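You operate a simulated robot arm through the tools that you are given. There is no shell and no other tool. Be economical: measure what you need, move in short steps, check, and stop when the job is done.

Carry out the task below with a simulated robot arm. There is one attempt and no reset: what you move stays moved.

## Task
Sticker the yellow and the ripe orange on the grey rack and tally them from zero.
Fine: they stay on the rack; put the foam block back; press 0 pcs once, then +1 twice; leave the other fruit alone. Set down upright: foam block.

Only the result counts: the job must be done as asked and must still hold three seconds after the hand-in. Knocking over, shifting, dropping, spilling or breaking anything else fails it.

## Robot
A 7-joint arm with a two-finger parallel gripper, fixed in place. Base frame: the origin is at the foot of the arm, x ahead of it, y to its left, z up; the work surface is at about z = 0. Units: m, rad, N and s.
With the tool pointing down near the work surface it reaches from about 0.24 to 0.62 m from the base axis. Its first joint turns from -1.152 to 1.152 rad. Payload 2.6 kg.
The TCP is the grasp point between the finger pads, 0.03 m short of the fingertips. In the tool frame z runs along the fingers and y along their closing line. Largest opening 0.094 m; finger width 0.028, thickness 0.01; the body of the gripper, 0.05 by 0.096 m, starts 0.055 m behind the TCP.
Orientation is told as [roll, pitch, yaw] about the base's x, y, z axes, in that order, counted from this pose: with the fingers straight down and closing along the base's y, the tool's x points along the base's -x, its y along +y and its z along -z.

## Interface
- The arm moves only by the tool arm_command. Its arguments are lists of equal length, an entry for each row: "rot": the turn, a rotation vector about the tool's x, y, z in rad, a list of three; "translation": the shift along the tool's x, y, z in cm, a list of three; "fingers": the closure in counts, from 0 (fully open) to 255 (shut). In form: {"rot": [[wx, wy, wz], ...], "translation": [[dx, dy, dz], ...], "fingers": [fingers, ...]}. A call has 1 to 20 rows; each row shifts and turns the commanded pose from where the row before left it, along the tool's axes as they then stand. A row lasts 0.2 s, in which the tool goes at most 0.05 m and 0.15 rad; a call with a longer step from one row to the next is refused whole, and so is a gripper value outside its range. A pose out of reach is approached as far as the arm can. The call stops where the force on the tool passes 90 N (or 10 N more than at its start, if that is more) or the arm is blocked; 0.2 s more then pass. The fingers move at their own pace (about 0.072 m/s each) and stop on an object; they squeeze with about 43 N. The grip force told is the motor's: it shows also when the fingers shut on nothing. Time passes only in rows, and 0.2 s behind the last, so rows that do not move let the fingers close. The reply holds the time, the measured pose of the TCP, the force on the tool along the base axes, the opening and the grip force, in the units named above and with some noise, with the torque about the TCP (base axes, N m) and any sound that the robot's microphone picked up.
- Cameras (640 x 400 px; columns grow to the right, rows downward): "scene" is fixed at [0.0209, 0.4223, 0.5739]; the picture's right is [-0.88, -0.47, 0.00], its down [-0.22, 0.42, -0.88] and it looks along [0.41, -0.78, -0.47] (base axes); focal length 313 px, centre (320, 200). "wrist" rides on the gripper at [0.076, 0.014, -0.102] in the tool frame; the picture's right is [-0.18, 0.98, 0.00], its down [-0.75, -0.14, -0.64] and it looks along [-0.63, -0.12, 0.77] (tool axes); focal length 243 px, centre (320, 200). There is no depth. A picture from a camera that has moved, and an enlarged one, comes with that camera's place and axes in the base frame and with its lens.
- camera(camera): a new picture of that camera. The clock stands still meanwhile.
- inspect(camera, box): a new picture of the part [left, top, right, bottom] of that camera's present view, enlarged. The clock stands still meanwhile.
- sign_off(): hands the job in; it is judged then, once.

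Go step by step. Nothing tells you positions but the pictures and the camera data: compare them with the known pose of the tool, close in by small moves and look again before you grip or let go. The budget is 120 turns and 64 pictures, counting those below and the enlarged ones. Unless the task says otherwise, let go and move clear before handing in, and close with one line.

The tools are called after "Request:" as a command line: name --argument value ..., lists and objects as JSON in quotes. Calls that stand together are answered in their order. arm_command: Moves the arm, as the interface text tells. Its arguments: {"type":"object","properties":{"rot":{"type":"array","items":{"type":"array","items":{"type":"number"}}},"translation":{"type":"array","items":{"type":"array","items":{"type":"number"}}},"fingers":{"type":"array","items":{"type":"number"}}},"required":["rot","translation","fingers"]} The other tools are called the same way: camera (camera) takes a picture; inspect (camera, box) takes an enlarged picture of a part of a camera's view; sign_off () hands the job in.

At the start:

```text
time: 0.0
ee_pos: [0.3316, -0.1434, 0.3826]
tool_rot: [0.0, 0.0, 0.001]
wrist_force: [0.0, -0.5, -0.6]
moment: [0.03, -0.01, -0.02]
width: 0.0938
gripper_force: 0.1
```

scene: 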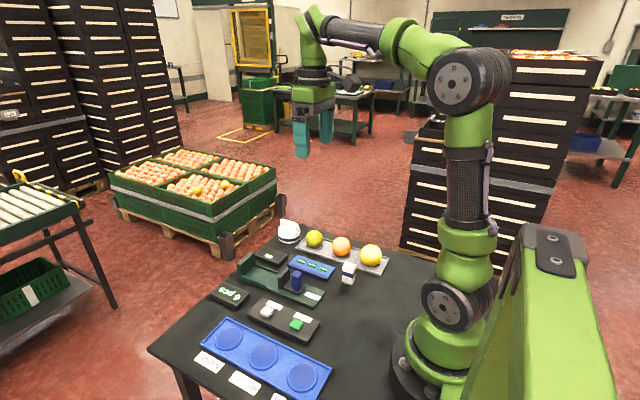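
wrist: 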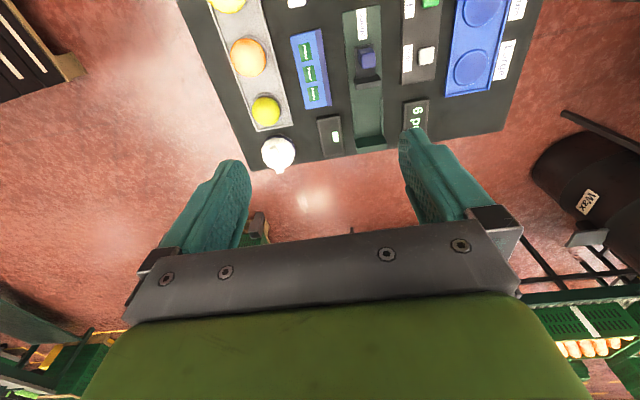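

I see a rack with three fruits, a blue pad with green stickers, a fixture, buttons, and a counter. I'll take enlarged views first.

Request:
inspect --camera "scene" --box '[200, 210, 400, 335]'

Request:
inspect --camera "wrist" --box '[180, 0, 540, 180]'

Request:
inspect --camera "scene" --box '[150, 270, 350, 400]'

```text
3.20 times, centred on (300, 272) of scene
camera zoom: at [0.0209, 0.4223, 0.5739], right [-0.88, -0.47, 0.0], down [-0.22, 0.42, -0.88], along [0.41, -0.78, -0.47], focal length 1002 px, centre (384, -32)
```

zoom: 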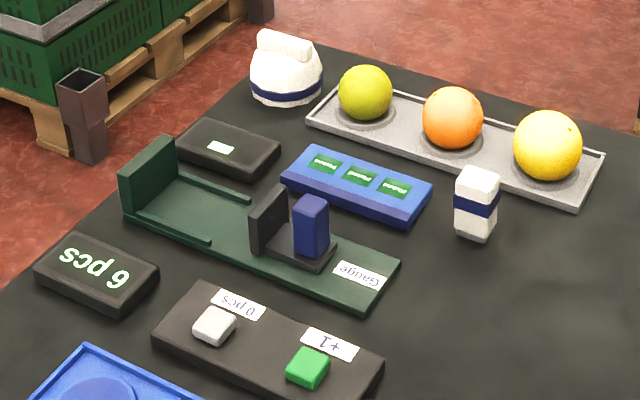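

```text
1.78 times, centred on (360, 90) of wrist
camera zoom: at [0.2555, -0.1305, 0.4855], right [0.18, 0.98, 0.0], down [0.75, -0.14, 0.64], along [0.63, -0.12, -0.77], focal length 431 px, centre (249, 396)
```

zoom: 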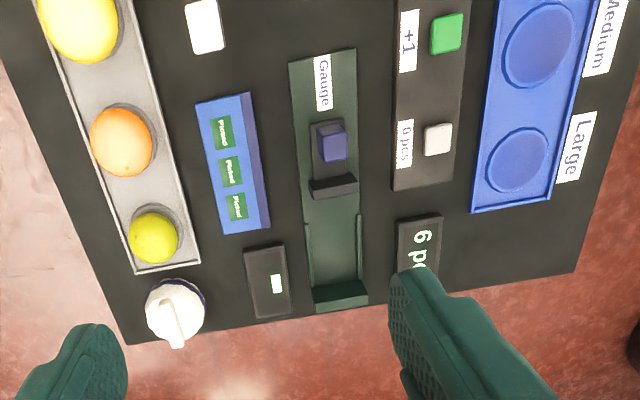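

```text
3.08 times, centred on (250, 335) of scene
camera zoom: at [0.0209, 0.4223, 0.5739], right [-0.88, -0.47, 0.0], down [-0.22, 0.42, -0.88], along [0.41, -0.78, -0.47], focal length 963 px, centre (535, -215)
```

zoom: 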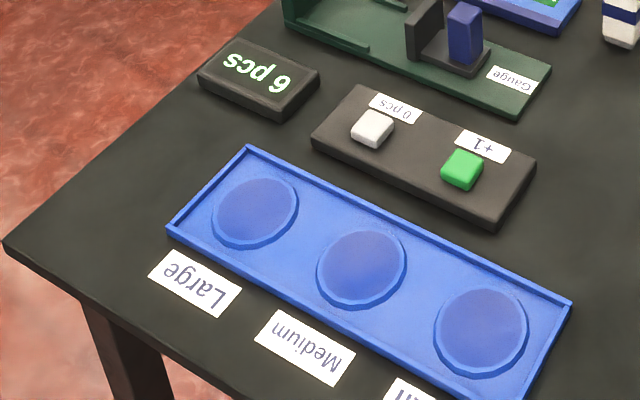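

The rack (y≈-0.257) holds yellow, orange and green fruit. The stickers sit at about x=0.32–0.39, y=-0.166, and a small white and navy block stands at (0.244,-0.16). I want to be sure which item is the foam block and how it works.

Request:
inspect --camera "scene" --box '[325, 250, 373, 295]'

Request:
inspect --camera "scene" --box '[250, 215, 340, 285]'

Request:
inspect --camera "wrist" --box '[240, 100, 350, 180]'

```text
8.89 times, centred on (349, 272) of scene
camera zoom: at [0.0209, 0.4223, 0.5739], right [-0.88, -0.47, 0.0], down [-0.22, 0.42, -0.88], along [0.41, -0.78, -0.47], focal length 2782 px, centre (62, -444)
```

zoom: 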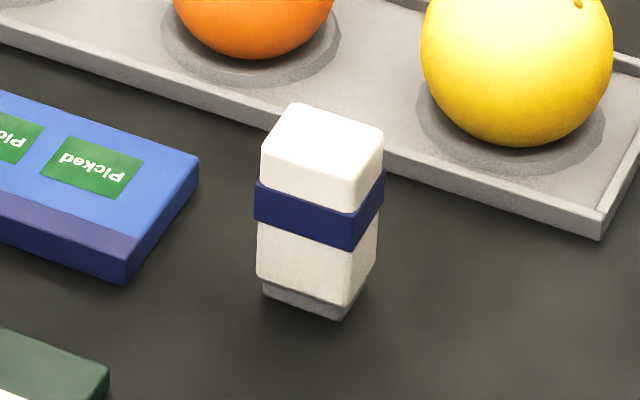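

```text
5.71 times, centred on (295, 250) of scene
camera zoom: at [0.0209, 0.4223, 0.5739], right [-0.88, -0.47, 0.0], down [-0.22, 0.42, -0.88], along [0.41, -0.78, -0.47], focal length 1789 px, centre (463, -86)
```

zoom: 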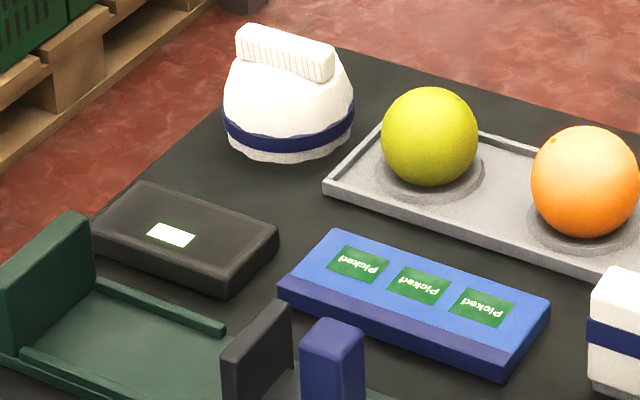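

```text
5.00 times, centred on (295, 140) of wrist
camera zoom: at [0.2555, -0.1305, 0.4855], right [0.18, 0.98, 0.0], down [0.75, -0.14, 0.64], along [0.63, -0.12, -0.77], focal length 1213 px, centre (445, 500)
```

zoom: 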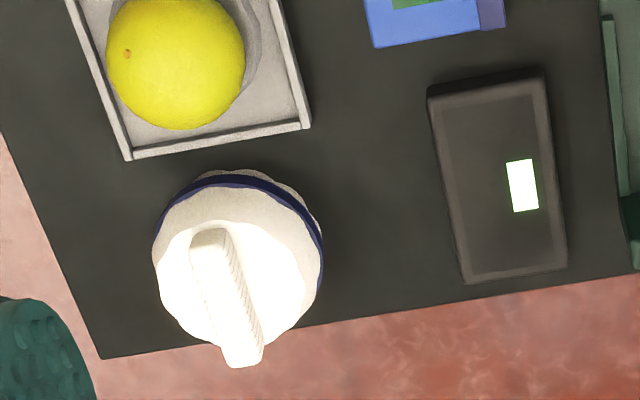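

The small white and navy block with the grey foam tip is the foam block, about 2.5×2 cm and 5.5 cm tall, centred near (0.248,-0.161). I'll move above it with the fingers partly closed and check.

Request:
arm_command --rot '[[0, 0, 0], [0, 0, 0], [0, 0, 0], [0, 0, 0], [0, 0, 0], [0, 0, 0], [0, 0, 0]]' --translation '[[1.4, -0.293, 3.54], [1.4, -0.293, 3.54], [1.4, -0.293, 3.54], [1.4, -0.293, 3.54], [1.4, -0.293, 3.54], [1.4, -0.293, 3.54], [0, 0, 0]]' --fingers '[110, 110, 110, 110, 110, 110, 110]'

Request:
camera --camera "wrist"

Request:
camera --camera "scene"

```text
time: 1.6
ee_pos: [0.2469, -0.1624, 0.1701]
tool_rot: [0.0, -0.001, -0.001]
wrist_force: [-0.1, -0.8, 0.3]
moment: [-0.02, -0.02, -0.01]
width: 0.0534
gripper_force: 0.1
```

```text
55 pictures are left
camera wrist: at [0.1711, -0.148, 0.2733], right [0.18, 0.98, 0.0], down [0.75, -0.14, 0.64], along [0.63, -0.12, -0.77], focal length 243 px, centre (320, 200)
```

wrist: 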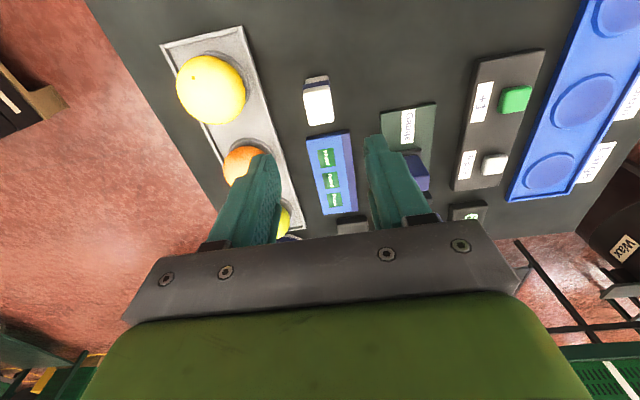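

```text
54 pictures are left
```

scene: 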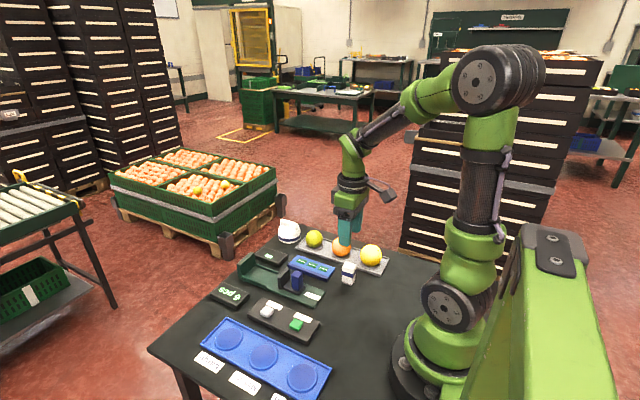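

The block is in view just behind the fingertips. I'll zoom in for exact coordinates of the block, fruits and stickers.

Request:
inspect --camera "wrist" --box '[150, 20, 390, 230]'

Request:
inspect --camera "wrist" --box '[285, 60, 365, 140]'

```text
1.90 times, centred on (270, 125) of wrist
camera zoom: at [0.1711, -0.148, 0.2733], right [0.18, 0.98, 0.0], down [0.75, -0.14, 0.64], along [0.63, -0.12, -0.77], focal length 462 px, centre (415, 343)
```

zoom: 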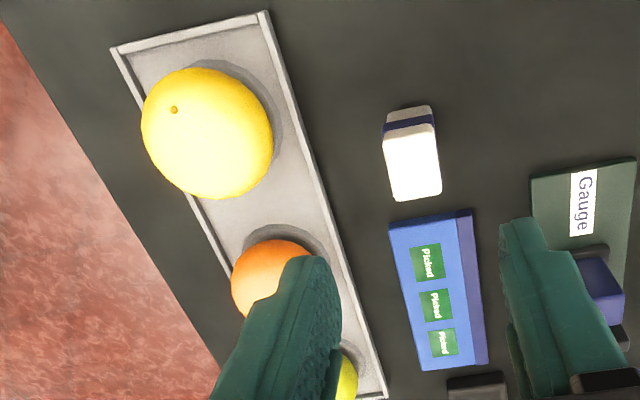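

```text
5.00 times, centred on (325, 100) of wrist
camera zoom: at [0.1711, -0.148, 0.2733], right [0.18, 0.98, 0.0], down [0.75, -0.14, 0.64], along [0.63, -0.12, -0.77], focal length 1213 px, centre (295, 700)
```

zoom: 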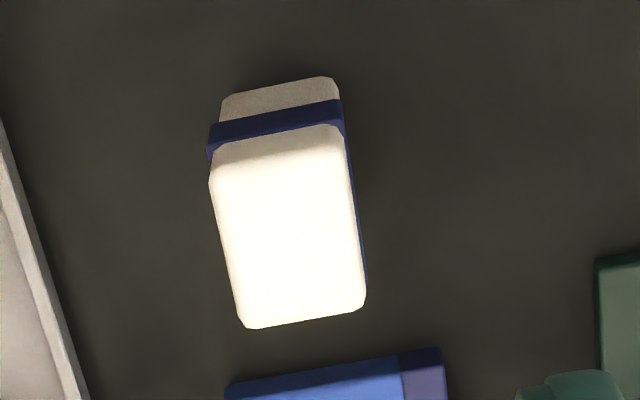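

The block centre is (0.246,-0.1625), directly under the TCP. I'll descend to z≈0.048 and close.

Request:
arm_command --rot '[[0, 0, 0], [0, 0, 0], [0, 0, 0], [0, 0, 0], [0, 0, 0], [0, 0, 0], [0, 0, 0], [0, 0, 0], [0, 0, 0], [0, 0, 0]]' --translation '[[0.1, 0, 3], [0, 0, 3], [0, 0, 2], [0, 0, 2], [0, 0, 1.2], [0, 0, 1.0], [0, 0, 0], [0, 0, 0], [0, 0, 0], [0, 0, 0]]' --fingers '[110, 110, 110, 110, 110, 110, 110, 255, 255, 255]'

Request:
inspect --camera "scene" --box '[290, 200, 410, 300]'

```text
time: 3.8
ee_pos: [0.247, -0.161, 0.047]
tool_rot: [0.002, 0.0, 0.002]
wrist_force: [0.1, -0.2, 0.1]
moment: [0.0, 0.01, 0.0]
width: 0.0274
gripper_force: 43.2
```

```text
4.00 times, centred on (350, 250) of scene
camera zoom: at [0.0209, 0.4223, 0.5739], right [-0.88, -0.47, 0.0], down [-0.22, 0.42, -0.88], along [0.41, -0.78, -0.47], focal length 1252 px, centre (200, 0)
```

zoom: 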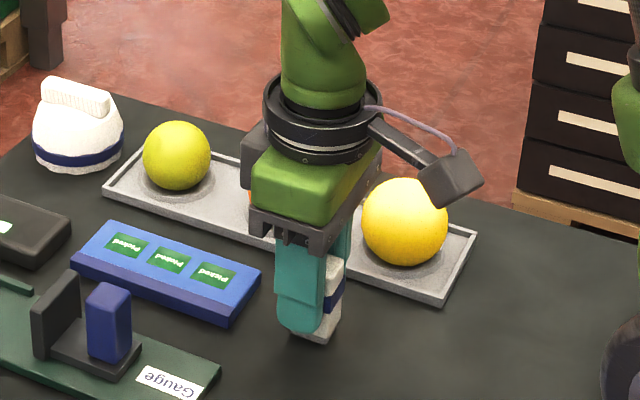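

The block is gripped (width 0.027). Now I'll lift it and move over the nearest sticker at (0.3196,-0.1675).

Request:
arm_command --rot '[[0, 0, 0], [0, 0, 0], [0, 0, 0], [0, 0, 0], [0, 0, 0], [0, 0, 0], [0, 0, 0], [0, 0, 0]]' --translation '[[0, 0, -3], [0, 0, -3], [-2.4, -0.2, 0], [-2.5, -0.2, 0], [-2.4, -0.2, 0], [0, 0, 1.5], [0, 0, 1.7], [0, 0, 0]]' --fingers '[255, 255, 255, 255, 255, 255, 255, 255]'

Request:
inspect --camera "scene" --box '[265, 210, 385, 300]'

Request:
inspect --camera "wrist" --box '[220, 60, 420, 240]'

```text
time: 5.6
ee_pos: [0.319, -0.1686, 0.0752]
tool_rot: [-0.001, 0.001, 0.001]
wrist_force: [0.3, 0.0, -0.8]
moment: [-0.01, 0.0, 0.0]
width: 0.0272
gripper_force: 43.5
```

```text
4.44 times, centred on (325, 255) of scene
camera zoom: at [0.0209, 0.4223, 0.5739], right [-0.88, -0.47, 0.0], down [-0.22, 0.42, -0.88], along [0.41, -0.78, -0.47], focal length 1391 px, centre (298, -44)
```

zoom: 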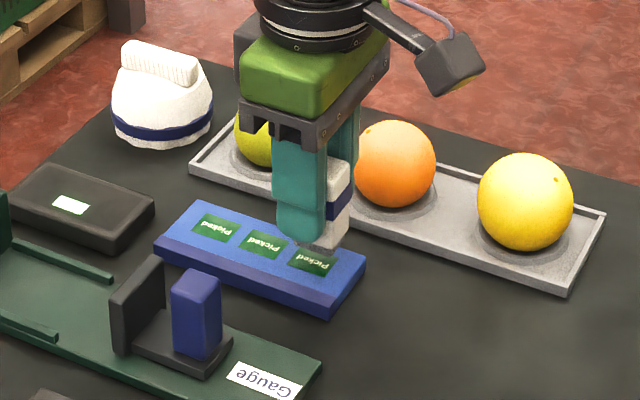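

```text
2.22 times, centred on (320, 150) of wrist
camera zoom: at [0.2431, -0.1537, 0.1793], right [0.18, 0.98, 0.0], down [0.75, -0.14, 0.64], along [0.63, -0.12, -0.77], focal length 539 px, centre (320, 311)
```

zoom: 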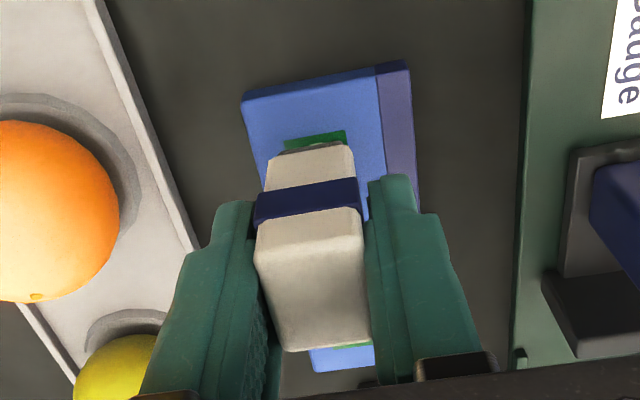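

The foam sits directly over the sticker, about 1.4 cm above the pad. I'll go down gently.

Request:
arm_command --rot '[[0, 0, 0], [0, 0, 0], [0, 0, 0], [0, 0, 0]]' --translation '[[-0.1, 0.05, 0.8], [0, 0, 0.4], [0, 0, 0.2], [0, 0, 0]]' --fingers '[255, 255, 255, 255]'

```text
time: 6.6
ee_pos: [0.3202, -0.167, 0.0618]
tool_rot: [0.0, -0.001, 0.0]
wrist_force: [-1.1, 0.0, -0.3]
moment: [0.01, 0.0, -0.02]
width: 0.0272
gripper_force: 43.1
```

Request:
arm_command --rot '[[0, 0, 0], [0, 0, 0]]' --translation '[[0, 0, 0.2], [0, 0, 0]]' --fingers '[255, 255]'

Request:
inspect --camera "scene" --box '[285, 240, 365, 300]'

```text
time: 7.2
ee_pos: [0.3206, -0.1657, 0.0602]
tool_rot: [0.0, 0.0, 0.001]
wrist_force: [-0.2, -0.3, 4.0]
moment: [0.02, 0.04, 0.01]
width: 0.0271
gripper_force: 42.8
```

```text
6.67 times, centred on (325, 270) of scene
camera zoom: at [0.0208, 0.4223, 0.5739], right [-0.88, -0.47, 0.0], down [-0.22, 0.42, -0.88], along [0.41, -0.78, -0.47], focal length 2087 px, centre (287, -267)
```

zoom: 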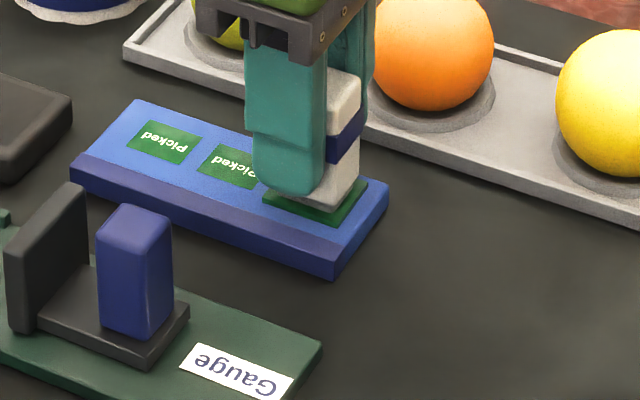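

Contact is made at 4 N. I'll press a little more, hold, lift and look.

Request:
arm_command --rot '[[0, 0, 0], [0, 0, 0], [0, 0, 0]]' --translation '[[0, 0, 0.15], [0, 0, 0], [0, 0, 0]]' --fingers '[255, 255, 255]'

Request:
arm_command --rot '[[0, 0, 0], [0, 0, 0], [0, 0, 0], [0, 0, 0]]' --translation '[[0, 0, -1], [0, 0, -3], [0, 0, -3], [0, 0, 0]]' --fingers '[255, 255, 255, 255]'

Request:
inspect --camera "scene" --box '[265, 190, 385, 300]'

```text
time: 8.0
ee_pos: [0.3209, -0.1671, 0.0599]
tool_rot: [-0.001, -0.004, 0.0]
wrist_force: [-8.5, 2.6, 37.3]
moment: [0.08, 0.49, -0.02]
width: 0.0275
gripper_force: 43.0
```

```text
time: 9.0
ee_pos: [0.3209, -0.1676, 0.1298]
tool_rot: [-0.001, 0.001, 0.002]
wrist_force: [-0.6, 0.0, -0.5]
moment: [-0.02, 0.02, 0.01]
width: 0.0276
gripper_force: 42.7
```

```text
3.64 times, centred on (325, 245) of scene
camera zoom: at [0.0209, 0.4223, 0.5739], right [-0.88, -0.47, 0.0], down [-0.22, 0.42, -0.88], along [0.41, -0.78, -0.47], focal length 1138 px, centre (302, 36)
```

zoom: 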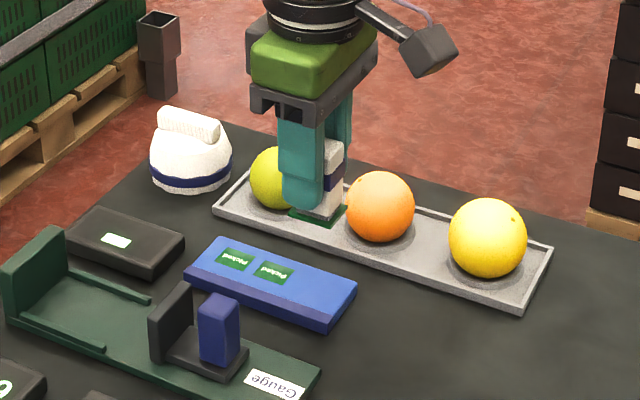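

The sticker came up with the foam. Now I'll move above the orange.

Request:
arm_command --rot '[[0, 0, 0], [0, 0, 0], [0, 0, 0], [0, 0, 0]]' --translation '[[0.4, -3, 0], [0.4, -3, 0], [0.34, -2.94, 0], [0, 0, 0]]' --fingers '[255, 255, 255, 255]'

Request:
inspect --camera "scene" --box '[265, 190, 385, 280]'

Request:
inspect --camera "wrist" --box '[220, 60, 420, 240]'

```text
time: 10.0
ee_pos: [0.3097, -0.2561, 0.1279]
tool_rot: [0.0, 0.001, 0.001]
wrist_force: [-1.1, 0.6, -0.9]
moment: [0.05, 0.02, 0.02]
width: 0.0271
gripper_force: 42.9
```

```text
4.44 times, centred on (325, 235) of scene
camera zoom: at [0.0209, 0.4223, 0.5739], right [-0.88, -0.47, 0.0], down [-0.22, 0.42, -0.88], along [0.41, -0.78, -0.47], focal length 1391 px, centre (298, 44)
```

zoom: 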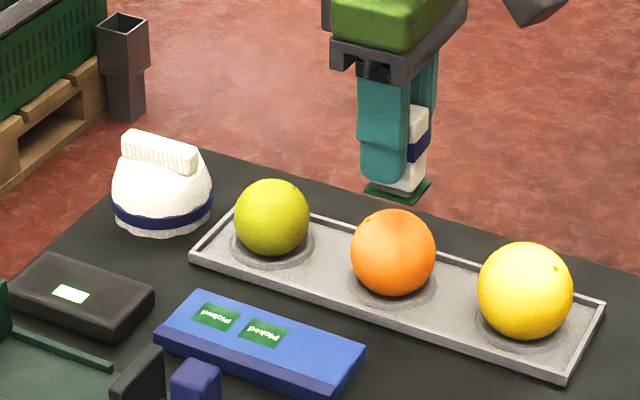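

```text
2.22 times, centred on (320, 150) of wrist
camera zoom: at [0.2334, -0.2429, 0.232], right [0.18, 0.98, 0.0], down [0.75, -0.14, 0.64], along [0.63, -0.12, -0.77], focal length 539 px, centre (320, 311)
```

zoom: 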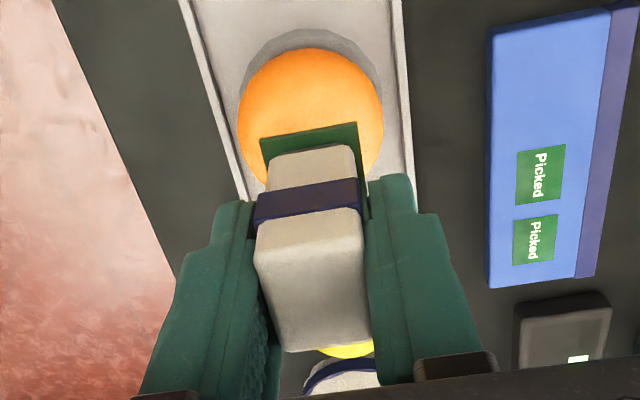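

The sticker is above the orange, whose centre I estimate at (0.3085,-0.259). I'll shift 3 mm in y and descend carefully.

Request:
arm_command --rot '[[0, 0, 0], [0, 0, 0], [0, 0, 0], [0, 0, 0]]' --translation '[[0, -0.3, 0.5], [0, 0, 0.8], [0, 0, 0.5], [0, 0, 0]]' --fingers '[255, 255, 255, 255]'

Request:
inspect --camera "scene" --box '[300, 210, 380, 270]'

Request:
inspect --camera "wrist" --box '[260, 60, 380, 150]'

```text
time: 11.0
ee_pos: [0.3085, -0.2593, 0.11]
tool_rot: [0.001, 0.001, 0.001]
wrist_force: [0.4, 0.7, -0.1]
moment: [0.01, -0.02, -0.03]
width: 0.0273
gripper_force: 43.3
```

```text
6.67 times, centred on (340, 240) of scene
camera zoom: at [0.0209, 0.4223, 0.5739], right [-0.88, -0.47, 0.0], down [-0.22, 0.42, -0.88], along [0.41, -0.78, -0.47], focal length 2087 px, centre (187, -67)
```

zoom: 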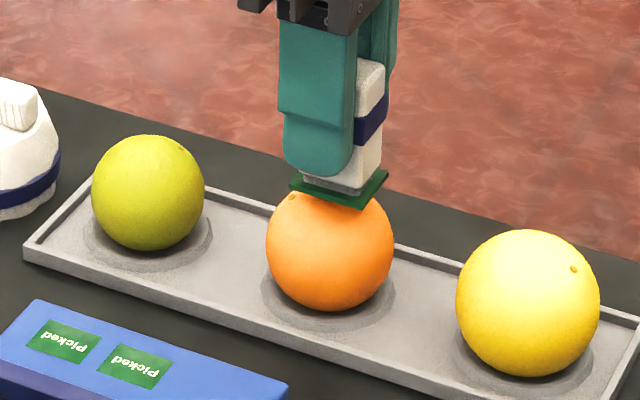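

```text
4.44 times, centred on (320, 105) of wrist
camera zoom: at [0.2329, -0.2457, 0.2136], right [0.18, 0.98, 0.0], down [0.75, -0.14, 0.64], along [0.63, -0.12, -0.77], focal length 1078 px, centre (320, 622)
```

zoom: 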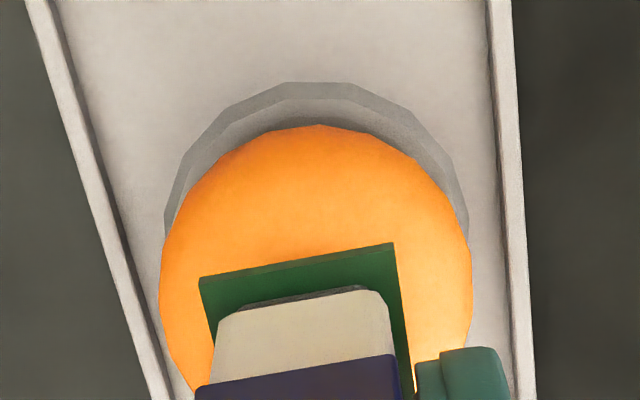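

It is well centred, with the sticker bottom at about 0.064 and the fruit top at about 0.058. I'll continue in small steps.

Request:
arm_command --rot '[[0, 0, 0], [0, 0, 0], [0, 0, 0]]' --translation '[[0.1, 0, 0.2], [0, 0, 0.15], [0, 0, 0]]' --fingers '[255, 255, 255]'

Request:
arm_command --rot '[[0, 0, 0], [0, 0, 0]]' --translation '[[0, 0, 0.12], [0, 0, 0]]' --fingers '[255, 255]'

```text
time: 11.8
ee_pos: [0.3078, -0.259, 0.1063]
tool_rot: [-0.001, 0.001, 0.0]
wrist_force: [-0.3, -0.7, -1.2]
moment: [0.0, 0.01, -0.02]
width: 0.0275
gripper_force: 42.6
```

```text
time: 12.4
ee_pos: [0.3083, -0.2586, 0.1044]
tool_rot: [-0.001, 0.0, -0.001]
wrist_force: [0.5, -0.6, -1.9]
moment: [0.02, 0.0, 0.01]
width: 0.0275
gripper_force: 42.8
```

Request:
arm_command --rot '[[0, 0, 0], [0, 0, 0]]' --translation '[[0, 0, 0.12], [0, 0, 0]]' --fingers '[255, 255]'

Request:
inspect --camera "scene" --box '[310, 220, 370, 265]'

```text
time: 13.0
ee_pos: [0.3072, -0.259, 0.1048]
tool_rot: [-0.002, -0.001, 0.0]
wrist_force: [-0.2, 0.0, -0.4]
moment: [0.02, 0.01, 0.03]
width: 0.0272
gripper_force: 43.0
```

```text
8.89 times, centred on (340, 242) of scene
camera zoom: at [0.0209, 0.4223, 0.5739], right [-0.88, -0.47, 0.0], down [-0.22, 0.42, -0.88], along [0.41, -0.78, -0.47], focal length 2782 px, centre (142, -178)
```

zoom: 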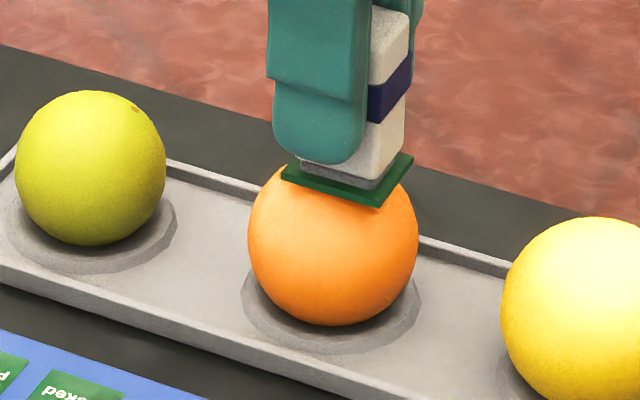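

Request:
arm_command --rot '[[0, 0, 0], [0, 0, 0]]' --translation '[[0, 0, 0.15], [0, 0, 0]]' --fingers '[255, 255]'

Request:
arm_command --rot '[[0, 0, 0], [0, 0, 0]]' --translation '[[0, 0, 0.12], [0, 0, 0]]' --fingers '[255, 255]'

```text
time: 13.6
ee_pos: [0.3079, -0.2589, 0.103]
tool_rot: [0.0, 0.0, 0.0]
wrist_force: [1.2, -0.3, -0.1]
moment: [0.01, 0.02, 0.02]
width: 0.027
gripper_force: 43.1
```

```text
time: 14.2
ee_pos: [0.3076, -0.2597, 0.1025]
tool_rot: [0.001, 0.0, 0.0]
wrist_force: [-2.0, 2.0, 11.0]
moment: [0.12, 0.11, 0.0]
width: 0.0273
gripper_force: 42.6
```

Contact is made at 11 N. I'll press slightly more, hold, then look.

Request:
arm_command --rot '[[0, 0, 0], [0, 0, 0], [0, 0, 0]]' --translation '[[0, 0, 0.06], [0, 0, 0], [0, 0, 0]]' --fingers '[255, 255, 255]'

Request:
inspect --camera "scene" --box '[310, 220, 370, 265]'

```text
time: 15.0
ee_pos: [0.3083, -0.2589, 0.1025]
tool_rot: [-0.001, -0.002, -0.001]
wrist_force: [-2.2, 1.1, 22.1]
moment: [0.04, 0.08, 0.0]
width: 0.0275
gripper_force: 42.8
```

```text
8.89 times, centred on (340, 242) of scene
camera zoom: at [0.0208, 0.4224, 0.5739], right [-0.88, -0.47, 0.0], down [-0.22, 0.42, -0.88], along [0.41, -0.78, -0.47], focal length 2782 px, centre (142, -178)
```

zoom: 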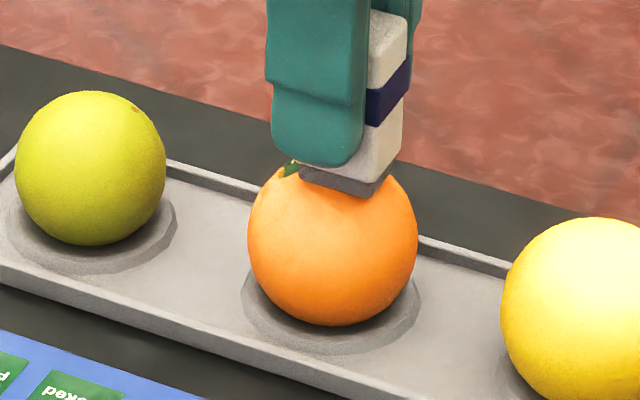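

The sticker appears to have transferred. I'll lift off and check.

Request:
arm_command --rot '[[0, 0, 0], [0, 0, 0], [0, 0, 0], [0, 0, 0]]' --translation '[[0, 0, -0.5], [0, 0, -1.5], [0, 0, -3], [0, 0, 0]]' --fingers '[255, 255, 255, 255]'

Request:
inspect --camera "scene" --box '[290, 200, 410, 280]'

```text
time: 16.0
ee_pos: [0.3078, -0.2599, 0.1508]
tool_rot: [0.0, 0.0, 0.0]
wrist_force: [-0.3, 0.1, -0.9]
moment: [0.02, 0.01, 0.0]
width: 0.0275
gripper_force: 43.1
```

```text
5.00 times, centred on (350, 240) of scene
camera zoom: at [0.0209, 0.4223, 0.5739], right [-0.88, -0.47, 0.0], down [-0.22, 0.42, -0.88], along [0.41, -0.78, -0.47], focal length 1565 px, centre (170, 0)
```

zoom: 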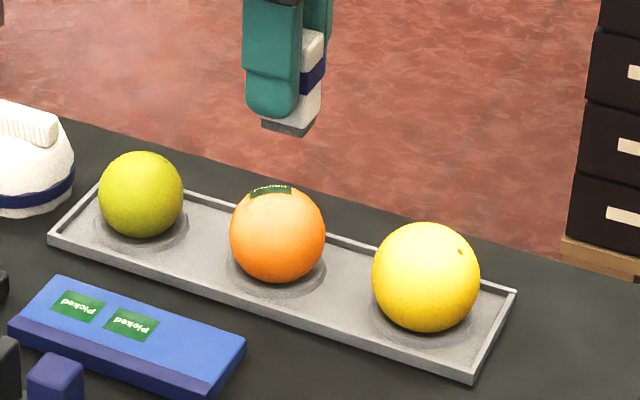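

The sticker is on the orange. Now I'll go to the second sticker at (0.3537,-0.166).

Request:
arm_command --rot '[[0, 0, 0], [0, 0, 0], [0, 0, 0], [0, 0, 0], [0, 0, 0], [0, 0, 0], [0, 0, 0]]' --translation '[[-1.57, 3.12, 0], [-1.57, 3.12, 0], [-1.57, 3.12, 0], [0, 0, 3], [0, 0, 3], [0, 0, 1.8], [0, 0, 0]]' --fingers '[255, 255, 255, 255, 255, 255, 255]'

Request:
inspect --camera "wrist" --box '[260, 60, 380, 150]'

Request:
inspect --camera "scene" --box '[275, 230, 355, 290]'

```text
time: 17.6
ee_pos: [0.3557, -0.1659, 0.0725]
tool_rot: [0.001, 0.0, -0.001]
wrist_force: [-0.2, -0.4, -1.1]
moment: [-0.03, -0.01, 0.02]
width: 0.0272
gripper_force: 43.1
```

```text
4.44 times, centred on (320, 105) of wrist
camera zoom: at [0.28, -0.1517, 0.1765], right [0.18, 0.98, 0.0], down [0.75, -0.14, 0.64], along [0.63, -0.12, -0.77], focal length 1078 px, centre (320, 622)
```

zoom: 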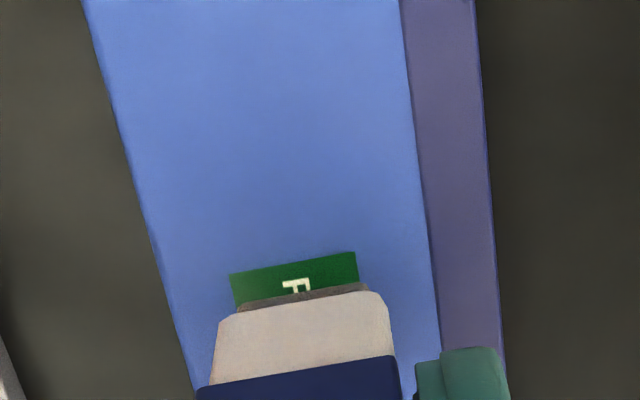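

```text
6.67 times, centred on (315, 260) of scene
camera zoom: at [0.0209, 0.4223, 0.5739], right [-0.88, -0.47, 0.0], down [-0.22, 0.42, -0.88], along [0.41, -0.78, -0.47], focal length 2087 px, centre (353, -200)
```

zoom: 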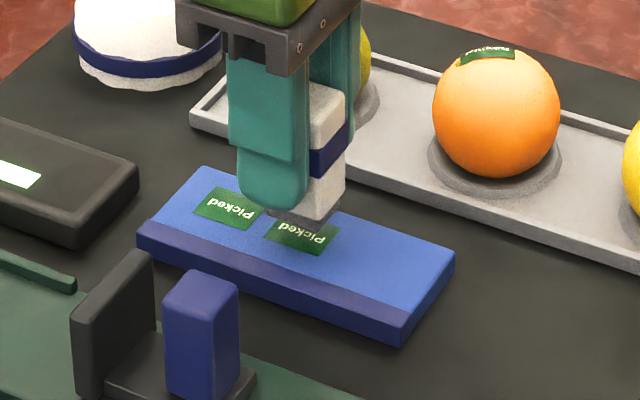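

Request:
arm_command --rot '[[0, 0, 0], [0, 0, 0], [0, 0, 0], [0, 0, 0]]' --translation '[[0.1, -0.12, 0.5], [0, 0, 0.4], [0, 0, 0.2], [0, 0, 0]]' --fingers '[255, 255, 255, 255]'

Request:
arm_command --rot '[[0, 0, 0], [0, 0, 0]]' --translation '[[0, 0, 0.12], [0, 0, 0]]' --fingers '[255, 255]'

```text
time: 18.6
ee_pos: [0.3534, -0.1664, 0.0622]
tool_rot: [-0.001, -0.002, 0.001]
wrist_force: [0.0, -1.2, -0.6]
moment: [0.03, -0.01, 0.05]
width: 0.0273
gripper_force: 42.9
```

```text
time: 19.2
ee_pos: [0.3542, -0.167, 0.0609]
tool_rot: [-0.001, -0.001, 0.0]
wrist_force: [0.1, -0.4, -1.0]
moment: [0.0, -0.02, 0.0]
width: 0.0273
gripper_force: 42.9
```

Request:
arm_command --rot '[[0, 0, 0], [0, 0, 0]]' --translation '[[0, 0, 0.12], [0, 0, 0]]' --fingers '[255, 255]'

Request:
arm_command --rot '[[0, 0, 0], [0, 0, 0]]' --translation '[[0, 0, 0.1], [0, 0, 0]]' --fingers '[255, 255]'

```text
time: 19.8
ee_pos: [0.3535, -0.1666, 0.0594]
tool_rot: [0.001, -0.001, 0.001]
wrist_force: [0.0, -0.8, 0.8]
moment: [-0.02, -0.01, -0.01]
width: 0.0271
gripper_force: 42.6
```

```text
time: 20.4
ee_pos: [0.3545, -0.1656, 0.0591]
tool_rot: [0.0, -0.002, 0.001]
wrist_force: [-4.9, 1.5, 14.5]
moment: [0.08, 0.23, 0.02]
width: 0.0274
gripper_force: 42.7
```

Contact is made. I'll press to about 30 N, then lift and check.

Request:
arm_command --rot '[[0, 0, 0], [0, 0, 0], [0, 0, 0], [0, 0, 0], [0, 0, 0], [0, 0, 0], [0, 0, 0]]' --translation '[[0, 0, 0.07], [0, 0, 0], [0, 0, 0], [0, 0, -1], [0, 0, -3], [0, 0, -4], [0, 0, 0]]' --fingers '[255, 255, 255, 255, 255, 255, 255]'

Request:
inspect --camera "scene" --box '[265, 190, 385, 290]'

```text
time: 22.0
ee_pos: [0.3539, -0.166, 0.1388]
tool_rot: [0.0, 0.0, 0.001]
wrist_force: [-0.4, -0.4, -0.3]
moment: [-0.01, -0.01, -0.02]
width: 0.0275
gripper_force: 43.3
```

```text
4.00 times, centred on (325, 240) of scene
camera zoom: at [0.0209, 0.4223, 0.5739], right [-0.88, -0.47, 0.0], down [-0.22, 0.42, -0.88], along [0.41, -0.78, -0.47], focal length 1252 px, centre (300, 40)
```

zoom: 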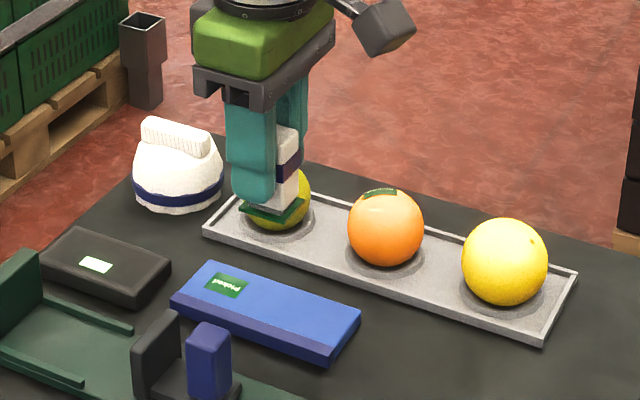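

The second sticker is on the foam. I'll move over the yellow fruit (≈0.2185,-0.2595).

Request:
arm_command --rot '[[0, 0, 0], [0, 0, 0], [0, 0, 0], [0, 0, 0], [0, 0, 0], [0, 0, 0]]' --translation '[[3.36, -2.34, 0], [3.36, -2.34, 0], [3.36, -2.34, 0], [3.34, -2.34, 0], [0, 0, 1.5], [0, 0, 0]]' --fingers '[255, 255, 255, 255, 255, 255]'

Request:
inspect --camera "wrist" --box '[240, 50, 400, 170]'

Request:
inspect --camera "scene" --box '[325, 210, 405, 275]'

```text
time: 23.4
ee_pos: [0.2195, -0.2605, 0.1241]
tool_rot: [0.0, 0.001, 0.001]
wrist_force: [0.4, -0.1, -1.5]
moment: [0.0, 0.0, -0.03]
width: 0.0273
gripper_force: 43.5
```

```text
3.33 times, centred on (320, 110) of wrist
camera zoom: at [0.1432, -0.2473, 0.2268], right [0.18, 0.98, 0.0], down [0.75, -0.14, 0.64], along [0.63, -0.12, -0.77], focal length 809 px, centre (320, 500)
```

zoom: 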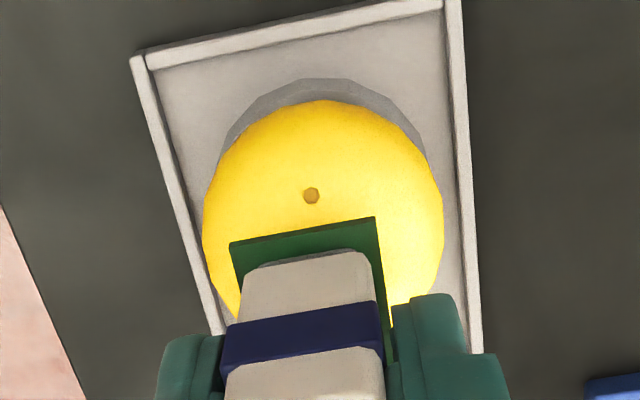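

```text
6.15 times, centred on (365, 242) of scene
camera zoom: at [0.0209, 0.4223, 0.5739], right [-0.88, -0.47, 0.0], down [-0.22, 0.42, -0.88], along [0.41, -0.78, -0.47], focal length 1926 px, centre (43, -62)
```

zoom: 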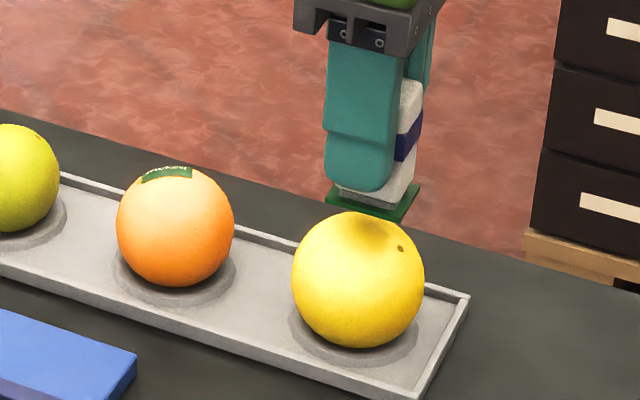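

It is well centred, and I expect contact near TCP z≈0.107. I'll descend to 0.112, then go in small steps.

Request:
arm_command --rot '[[0, 0, 0], [0, 0, 0], [0, 0, 0], [0, 0, 0]]' --translation '[[0.1, 0.05, 0.5], [0, 0, 0.5], [0, 0, 0.2], [0, 0, 0]]' --fingers '[255, 255, 255, 255]'

Request:
arm_command --rot '[[0, 0, 0], [0, 0, 0]]' --translation '[[0, 0, 0.15], [0, 0, 0]]' --fingers '[255, 255]'

Request:
arm_command --rot '[[0, 0, 0], [0, 0, 0]]' --translation '[[0, 0, 0.12], [0, 0, 0]]' --fingers '[255, 255]'

```text
time: 24.4
ee_pos: [0.2188, -0.26, 0.1118]
tool_rot: [0.0, 0.001, -0.001]
wrist_force: [0.7, 0.2, -1.3]
moment: [0.02, -0.04, -0.02]
width: 0.0274
gripper_force: 42.8
```

```text
time: 25.0
ee_pos: [0.2193, -0.26, 0.1105]
tool_rot: [0.0, 0.001, -0.002]
wrist_force: [0.0, -0.4, -0.3]
moment: [0.03, 0.04, 0.01]
width: 0.0276
gripper_force: 43.0
```

```text
time: 25.6
ee_pos: [0.219, -0.2606, 0.1078]
tool_rot: [-0.001, 0.0, 0.0]
wrist_force: [0.4, -0.9, 0.1]
moment: [0.0, -0.01, -0.03]
width: 0.0273
gripper_force: 42.7
```

Request:
arm_command --rot '[[0, 0, 0], [0, 0, 0]]' --translation '[[0, 0, 0.12], [0, 0, 0]]' --fingers '[255, 255]'

Request:
arm_command --rot '[[0, 0, 0], [0, 0, 0]]' --translation '[[0, 0, 0.1], [0, 0, 0]]' --fingers '[255, 255]'

```text
time: 26.2
ee_pos: [0.2195, -0.2601, 0.1079]
tool_rot: [-0.001, 0.0, 0.0]
wrist_force: [-0.5, -0.7, 0.0]
moment: [-0.02, 0.03, -0.02]
width: 0.0273
gripper_force: 42.8
```

```text
time: 26.8
ee_pos: [0.2189, -0.2598, 0.1075]
tool_rot: [0.001, -0.001, -0.001]
wrist_force: [-0.3, -0.2, 2.9]
moment: [-0.01, -0.03, 0.0]
width: 0.0276
gripper_force: 43.1
```

Contact has begun at 3 N. I'll press another 1 mm, then lift off and look.

Request:
arm_command --rot '[[0, 0, 0], [0, 0, 0], [0, 0, 0]]' --translation '[[0, 0, 0.1], [0, 0, 0], [0, 0, 0]]' --fingers '[255, 255, 255]'

Request:
inspect --camera "scene" --box '[325, 210, 405, 275]'

```text
time: 27.6
ee_pos: [0.2197, -0.259, 0.106]
tool_rot: [-0.002, -0.001, 0.0]
wrist_force: [-1.5, 2.9, 20.1]
moment: [0.11, 0.02, 0.01]
width: 0.0272
gripper_force: 42.8
```

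```text
6.15 times, centred on (365, 242) of scene
camera zoom: at [0.0208, 0.4224, 0.5739], right [-0.88, -0.47, 0.0], down [-0.22, 0.42, -0.88], along [0.41, -0.78, -0.47], focal length 1926 px, centre (43, -62)
```

zoom: 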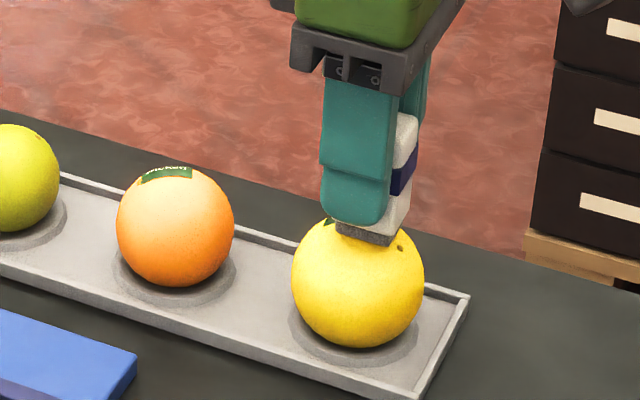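

It transferred. I'll lift, return to above the block's home spot, and check.

Request:
arm_command --rot '[[0, 0, 0], [0, 0, 0], [0, 0, 0], [0, 0, 0], [0, 0, 0], [0, 0, 0], [0, 0, 0], [0, 0, 0], [0, 0, 0]]' --translation '[[0, 0, -0.5], [0, 0, -2], [0, 0, -2], [-0.93, 3.3, 0], [-0.93, 3.3, 0], [-0.92, 3.28, 0], [0, 0, 4], [0, 0, 3], [0, 0, 0]]' --fingers '[255, 255, 255, 255, 255, 255, 255, 255, 255]'

Request:
inspect --camera "scene" --box '[305, 210, 405, 290]'

```text
time: 29.6
ee_pos: [0.2454, -0.1603, 0.0807]
tool_rot: [0.0, 0.001, -0.001]
wrist_force: [1.0, 0.4, -1.2]
moment: [-0.01, 0.02, -0.02]
width: 0.0274
gripper_force: 42.7
```

```text
5.00 times, centred on (355, 250) of scene
camera zoom: at [0.0209, 0.4223, 0.5739], right [-0.88, -0.47, 0.0], down [-0.22, 0.42, -0.88], along [0.41, -0.78, -0.47], focal length 1565 px, centre (145, -50)
```

zoom: 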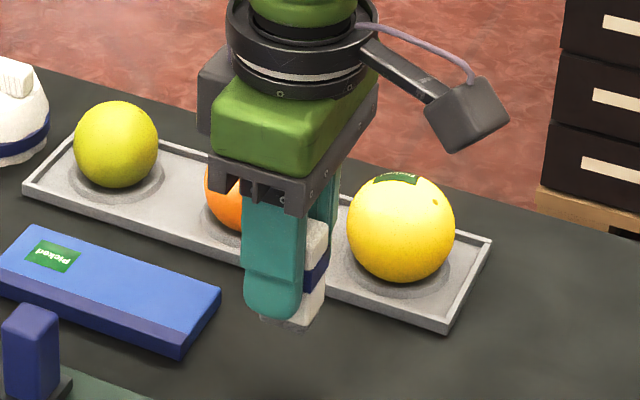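

The yellow has its sticker. I'll lower the block onto the table at its original place.

Request:
arm_command --rot '[[0, 0, 0], [0, 0, 0], [0, 0, 0], [0, 0, 0]]' --translation '[[-0.05, -0.05, 1.5], [0, 0, 1], [0, 0, 0.6], [0, 0, 0]]' --fingers '[255, 255, 255, 255]'

Request:
arm_command --rot '[[0, 0, 0], [0, 0, 0]]' --translation '[[0, 0, 0.13], [0, 0, 0]]' --fingers '[255, 255]'

Request:
arm_command --rot '[[0, 0, 0], [0, 0, 0]]' --translation '[[0, 0, 0.1], [0, 0, 0]]' --fingers '[255, 255]'

```text
time: 30.6
ee_pos: [0.2477, -0.1619, 0.0484]
tool_rot: [0.0, 0.0, 0.0]
wrist_force: [0.3, -0.1, -0.9]
moment: [-0.03, -0.02, 0.01]
width: 0.0275
gripper_force: 43.3
```

```text
time: 31.2
ee_pos: [0.2475, -0.1603, 0.0484]
tool_rot: [0.001, 0.0, 0.001]
wrist_force: [-0.4, -0.4, -0.8]
moment: [-0.02, -0.03, -0.03]
width: 0.0275
gripper_force: 42.9
```

```text
time: 31.8
ee_pos: [0.247, -0.1619, 0.0461]
tool_rot: [0.001, -0.002, -0.001]
wrist_force: [-4.7, 3.1, 23.2]
moment: [0.15, 0.2, 0.0]
width: 0.0276
gripper_force: 42.9
```

It's on the table. I'll ease the pressure, open to a limited width, and rise.

Request:
arm_command --rot '[[0, 0, 0], [0, 0, 0], [0, 0, 0], [0, 0, 0]]' --translation '[[0, 0, -0.08], [0, 0, 0], [0, 0, 0], [0, 0, 0]]' --fingers '[255, 110, 110, 110]'

Request:
arm_command --rot '[[0, 0, 0], [0, 0, 0], [0, 0, 0], [0, 0, 0], [0, 0, 0], [0, 0, 0]]' --translation '[[0, 0, -1], [0, 0, -3], [0, 0, -3], [0, 0, -3], [0, 0, -3], [0, 0, 0]]' --fingers '[110, 110, 110, 110, 110, 110]'

Request:
camera --camera "wrist"

Request:
inspect --camera "scene" --box '[240, 200, 400, 300]'

```text
time: 32.8
ee_pos: [0.2468, -0.1614, 0.0467]
tool_rot: [0.0, -0.001, 0.001]
wrist_force: [0.7, -0.9, -0.1]
moment: [-0.02, 0.0, 0.0]
width: 0.0536
gripper_force: 0.1
```

```text
time: 34.2
ee_pos: [0.2483, -0.1605, 0.1778]
tool_rot: [0.001, -0.001, 0.0]
wrist_force: [0.4, -0.9, -0.2]
moment: [-0.01, 0.0, -0.01]
width: 0.0534
gripper_force: 0.0
```

```text
32 pictures are left
camera wrist: at [0.1721, -0.1477, 0.2807], right [0.18, 0.98, 0.0], down [0.75, -0.14, 0.64], along [0.63, -0.12, -0.77], focal length 243 px, centre (320, 200)
```

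wrist: 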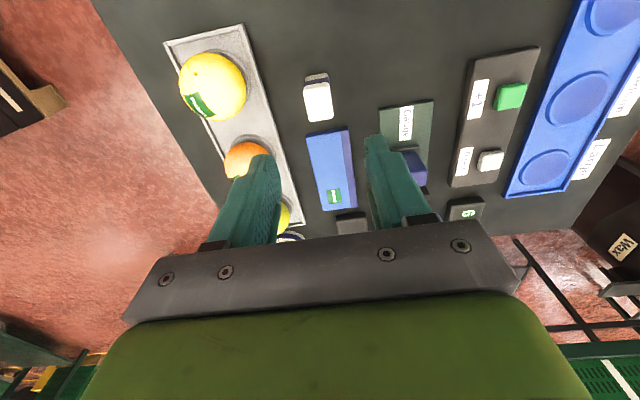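

```text
4.00 times, centred on (320, 250) of scene
camera zoom: at [0.0209, 0.4223, 0.5739], right [-0.88, -0.47, 0.0], down [-0.22, 0.42, -0.88], along [0.41, -0.78, -0.47], focal length 1252 px, centre (320, 0)
```

zoom: 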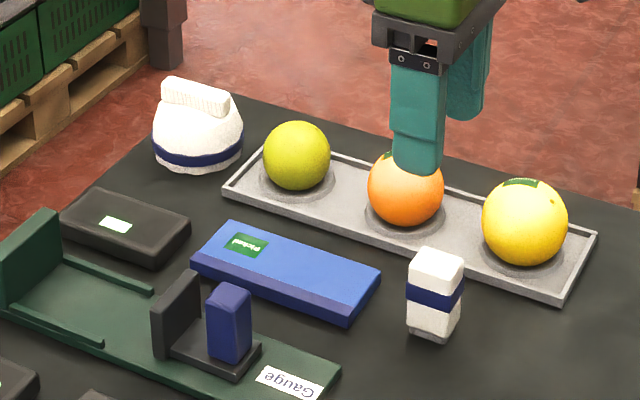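

Both stickers are on and the block stands upright in its place. Next are the buttons: white "0 pcs" near (0.357,0.026) and green "+1" near (0.282,0.026). I'll close the fingers and move above the white one.

Request:
arm_command --rot '[[0, 0, 0], [0, 0, 0], [0, 0, 0], [0, 0, 0], [0, 0, 0], [0, 0, 0], [0, 0, 0], [0, 0, 0]]' --translation '[[-2.18, 3.73, 0], [-2.18, 3.73, 0], [-2.18, 3.73, 0], [-2.18, 3.73, 0], [-2.16, 3.73, 0], [0, 0, 4], [0, 0, 4], [0, 0, 0]]' --fingers '[255, 255, 255, 255, 255, 255, 255, 255]'

Request:
inspect --camera "wrist" --box '[200, 20, 440, 200]'

Request:
inspect --camera "scene" --box '[200, 240, 340, 345]'

```text
time: 36.0
ee_pos: [0.3563, 0.0253, 0.0969]
tool_rot: [0.0, -0.001, 0.0]
wrist_force: [0.8, 0.5, 0.0]
moment: [0.02, 0.01, -0.04]
width: 0.0
gripper_force: 32.5
```

```text
2.22 times, centred on (320, 110) of wrist
camera zoom: at [0.2801, 0.0387, 0.2004], right [0.18, 0.98, 0.0], down [0.75, -0.14, 0.64], along [0.63, -0.12, -0.77], focal length 539 px, centre (320, 400)
```

zoom: 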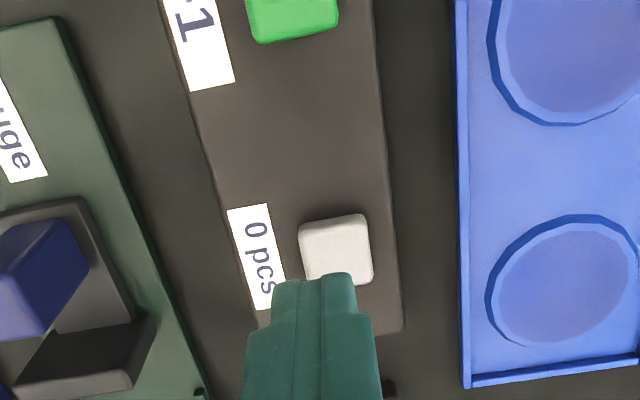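

```text
3.81 times, centred on (270, 292) of scene
camera zoom: at [0.0209, 0.4223, 0.5739], right [-0.88, -0.47, 0.0], down [-0.22, 0.42, -0.88], along [0.41, -0.78, -0.47], focal length 1192 px, centre (510, -152)
```

zoom: 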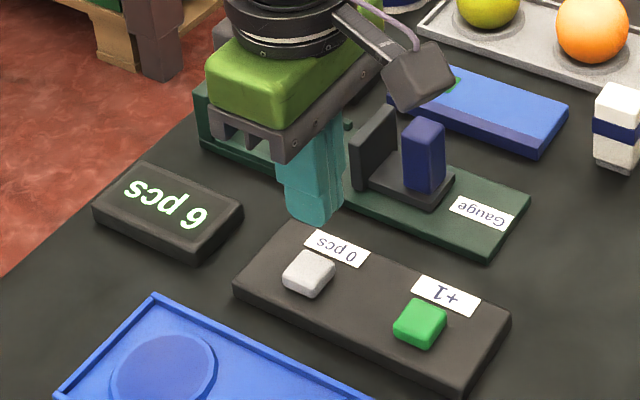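

The white button centre is about (0.358,0.030). I'll adjust and approach to about 1 cm above it.

Request:
arm_command --rot '[[0, 0, 0], [0, 0, 0], [0, 0, 0]]' --translation '[[-0.17, 0.5, 1.2], [0, 0, 2], [0, 0, 0]]' --fingers '[255, 255, 255]'

Request:
inspect --camera "scene" --box '[230, 260, 330, 335]'

Request:
inspect --camera "wrist" --box '[260, 60, 380, 200]'

```text
time: 36.8
ee_pos: [0.3579, 0.0287, 0.0654]
tool_rot: [0.001, 0.0, 0.001]
wrist_force: [-0.4, 0.0, -0.1]
moment: [0.01, -0.05, -0.01]
width: 0.0
gripper_force: 33.0
```

```text
5.33 times, centred on (280, 298) of scene
camera zoom: at [0.0209, 0.4223, 0.5739], right [-0.88, -0.47, 0.0], down [-0.22, 0.42, -0.88], along [0.41, -0.78, -0.47], focal length 1669 px, centre (533, -320)
```

zoom: 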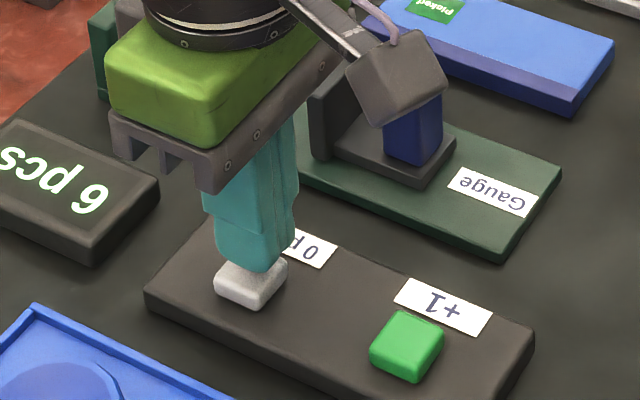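

```text
2.86 times, centred on (320, 130) of wrist
camera zoom: at [0.2818, 0.0429, 0.1687], right [0.18, 0.98, 0.0], down [0.75, -0.14, 0.64], along [0.63, -0.12, -0.77], focal length 693 px, centre (320, 400)
```

zoom: 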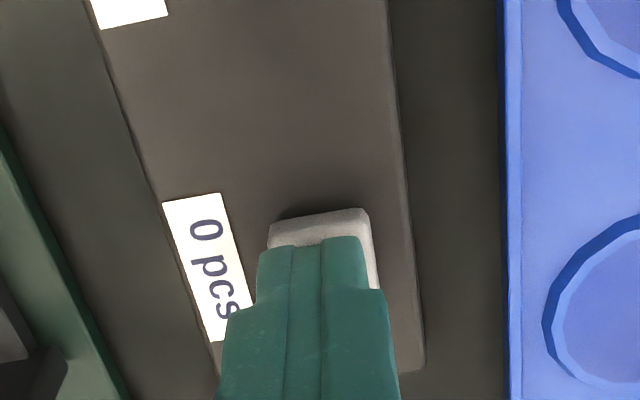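

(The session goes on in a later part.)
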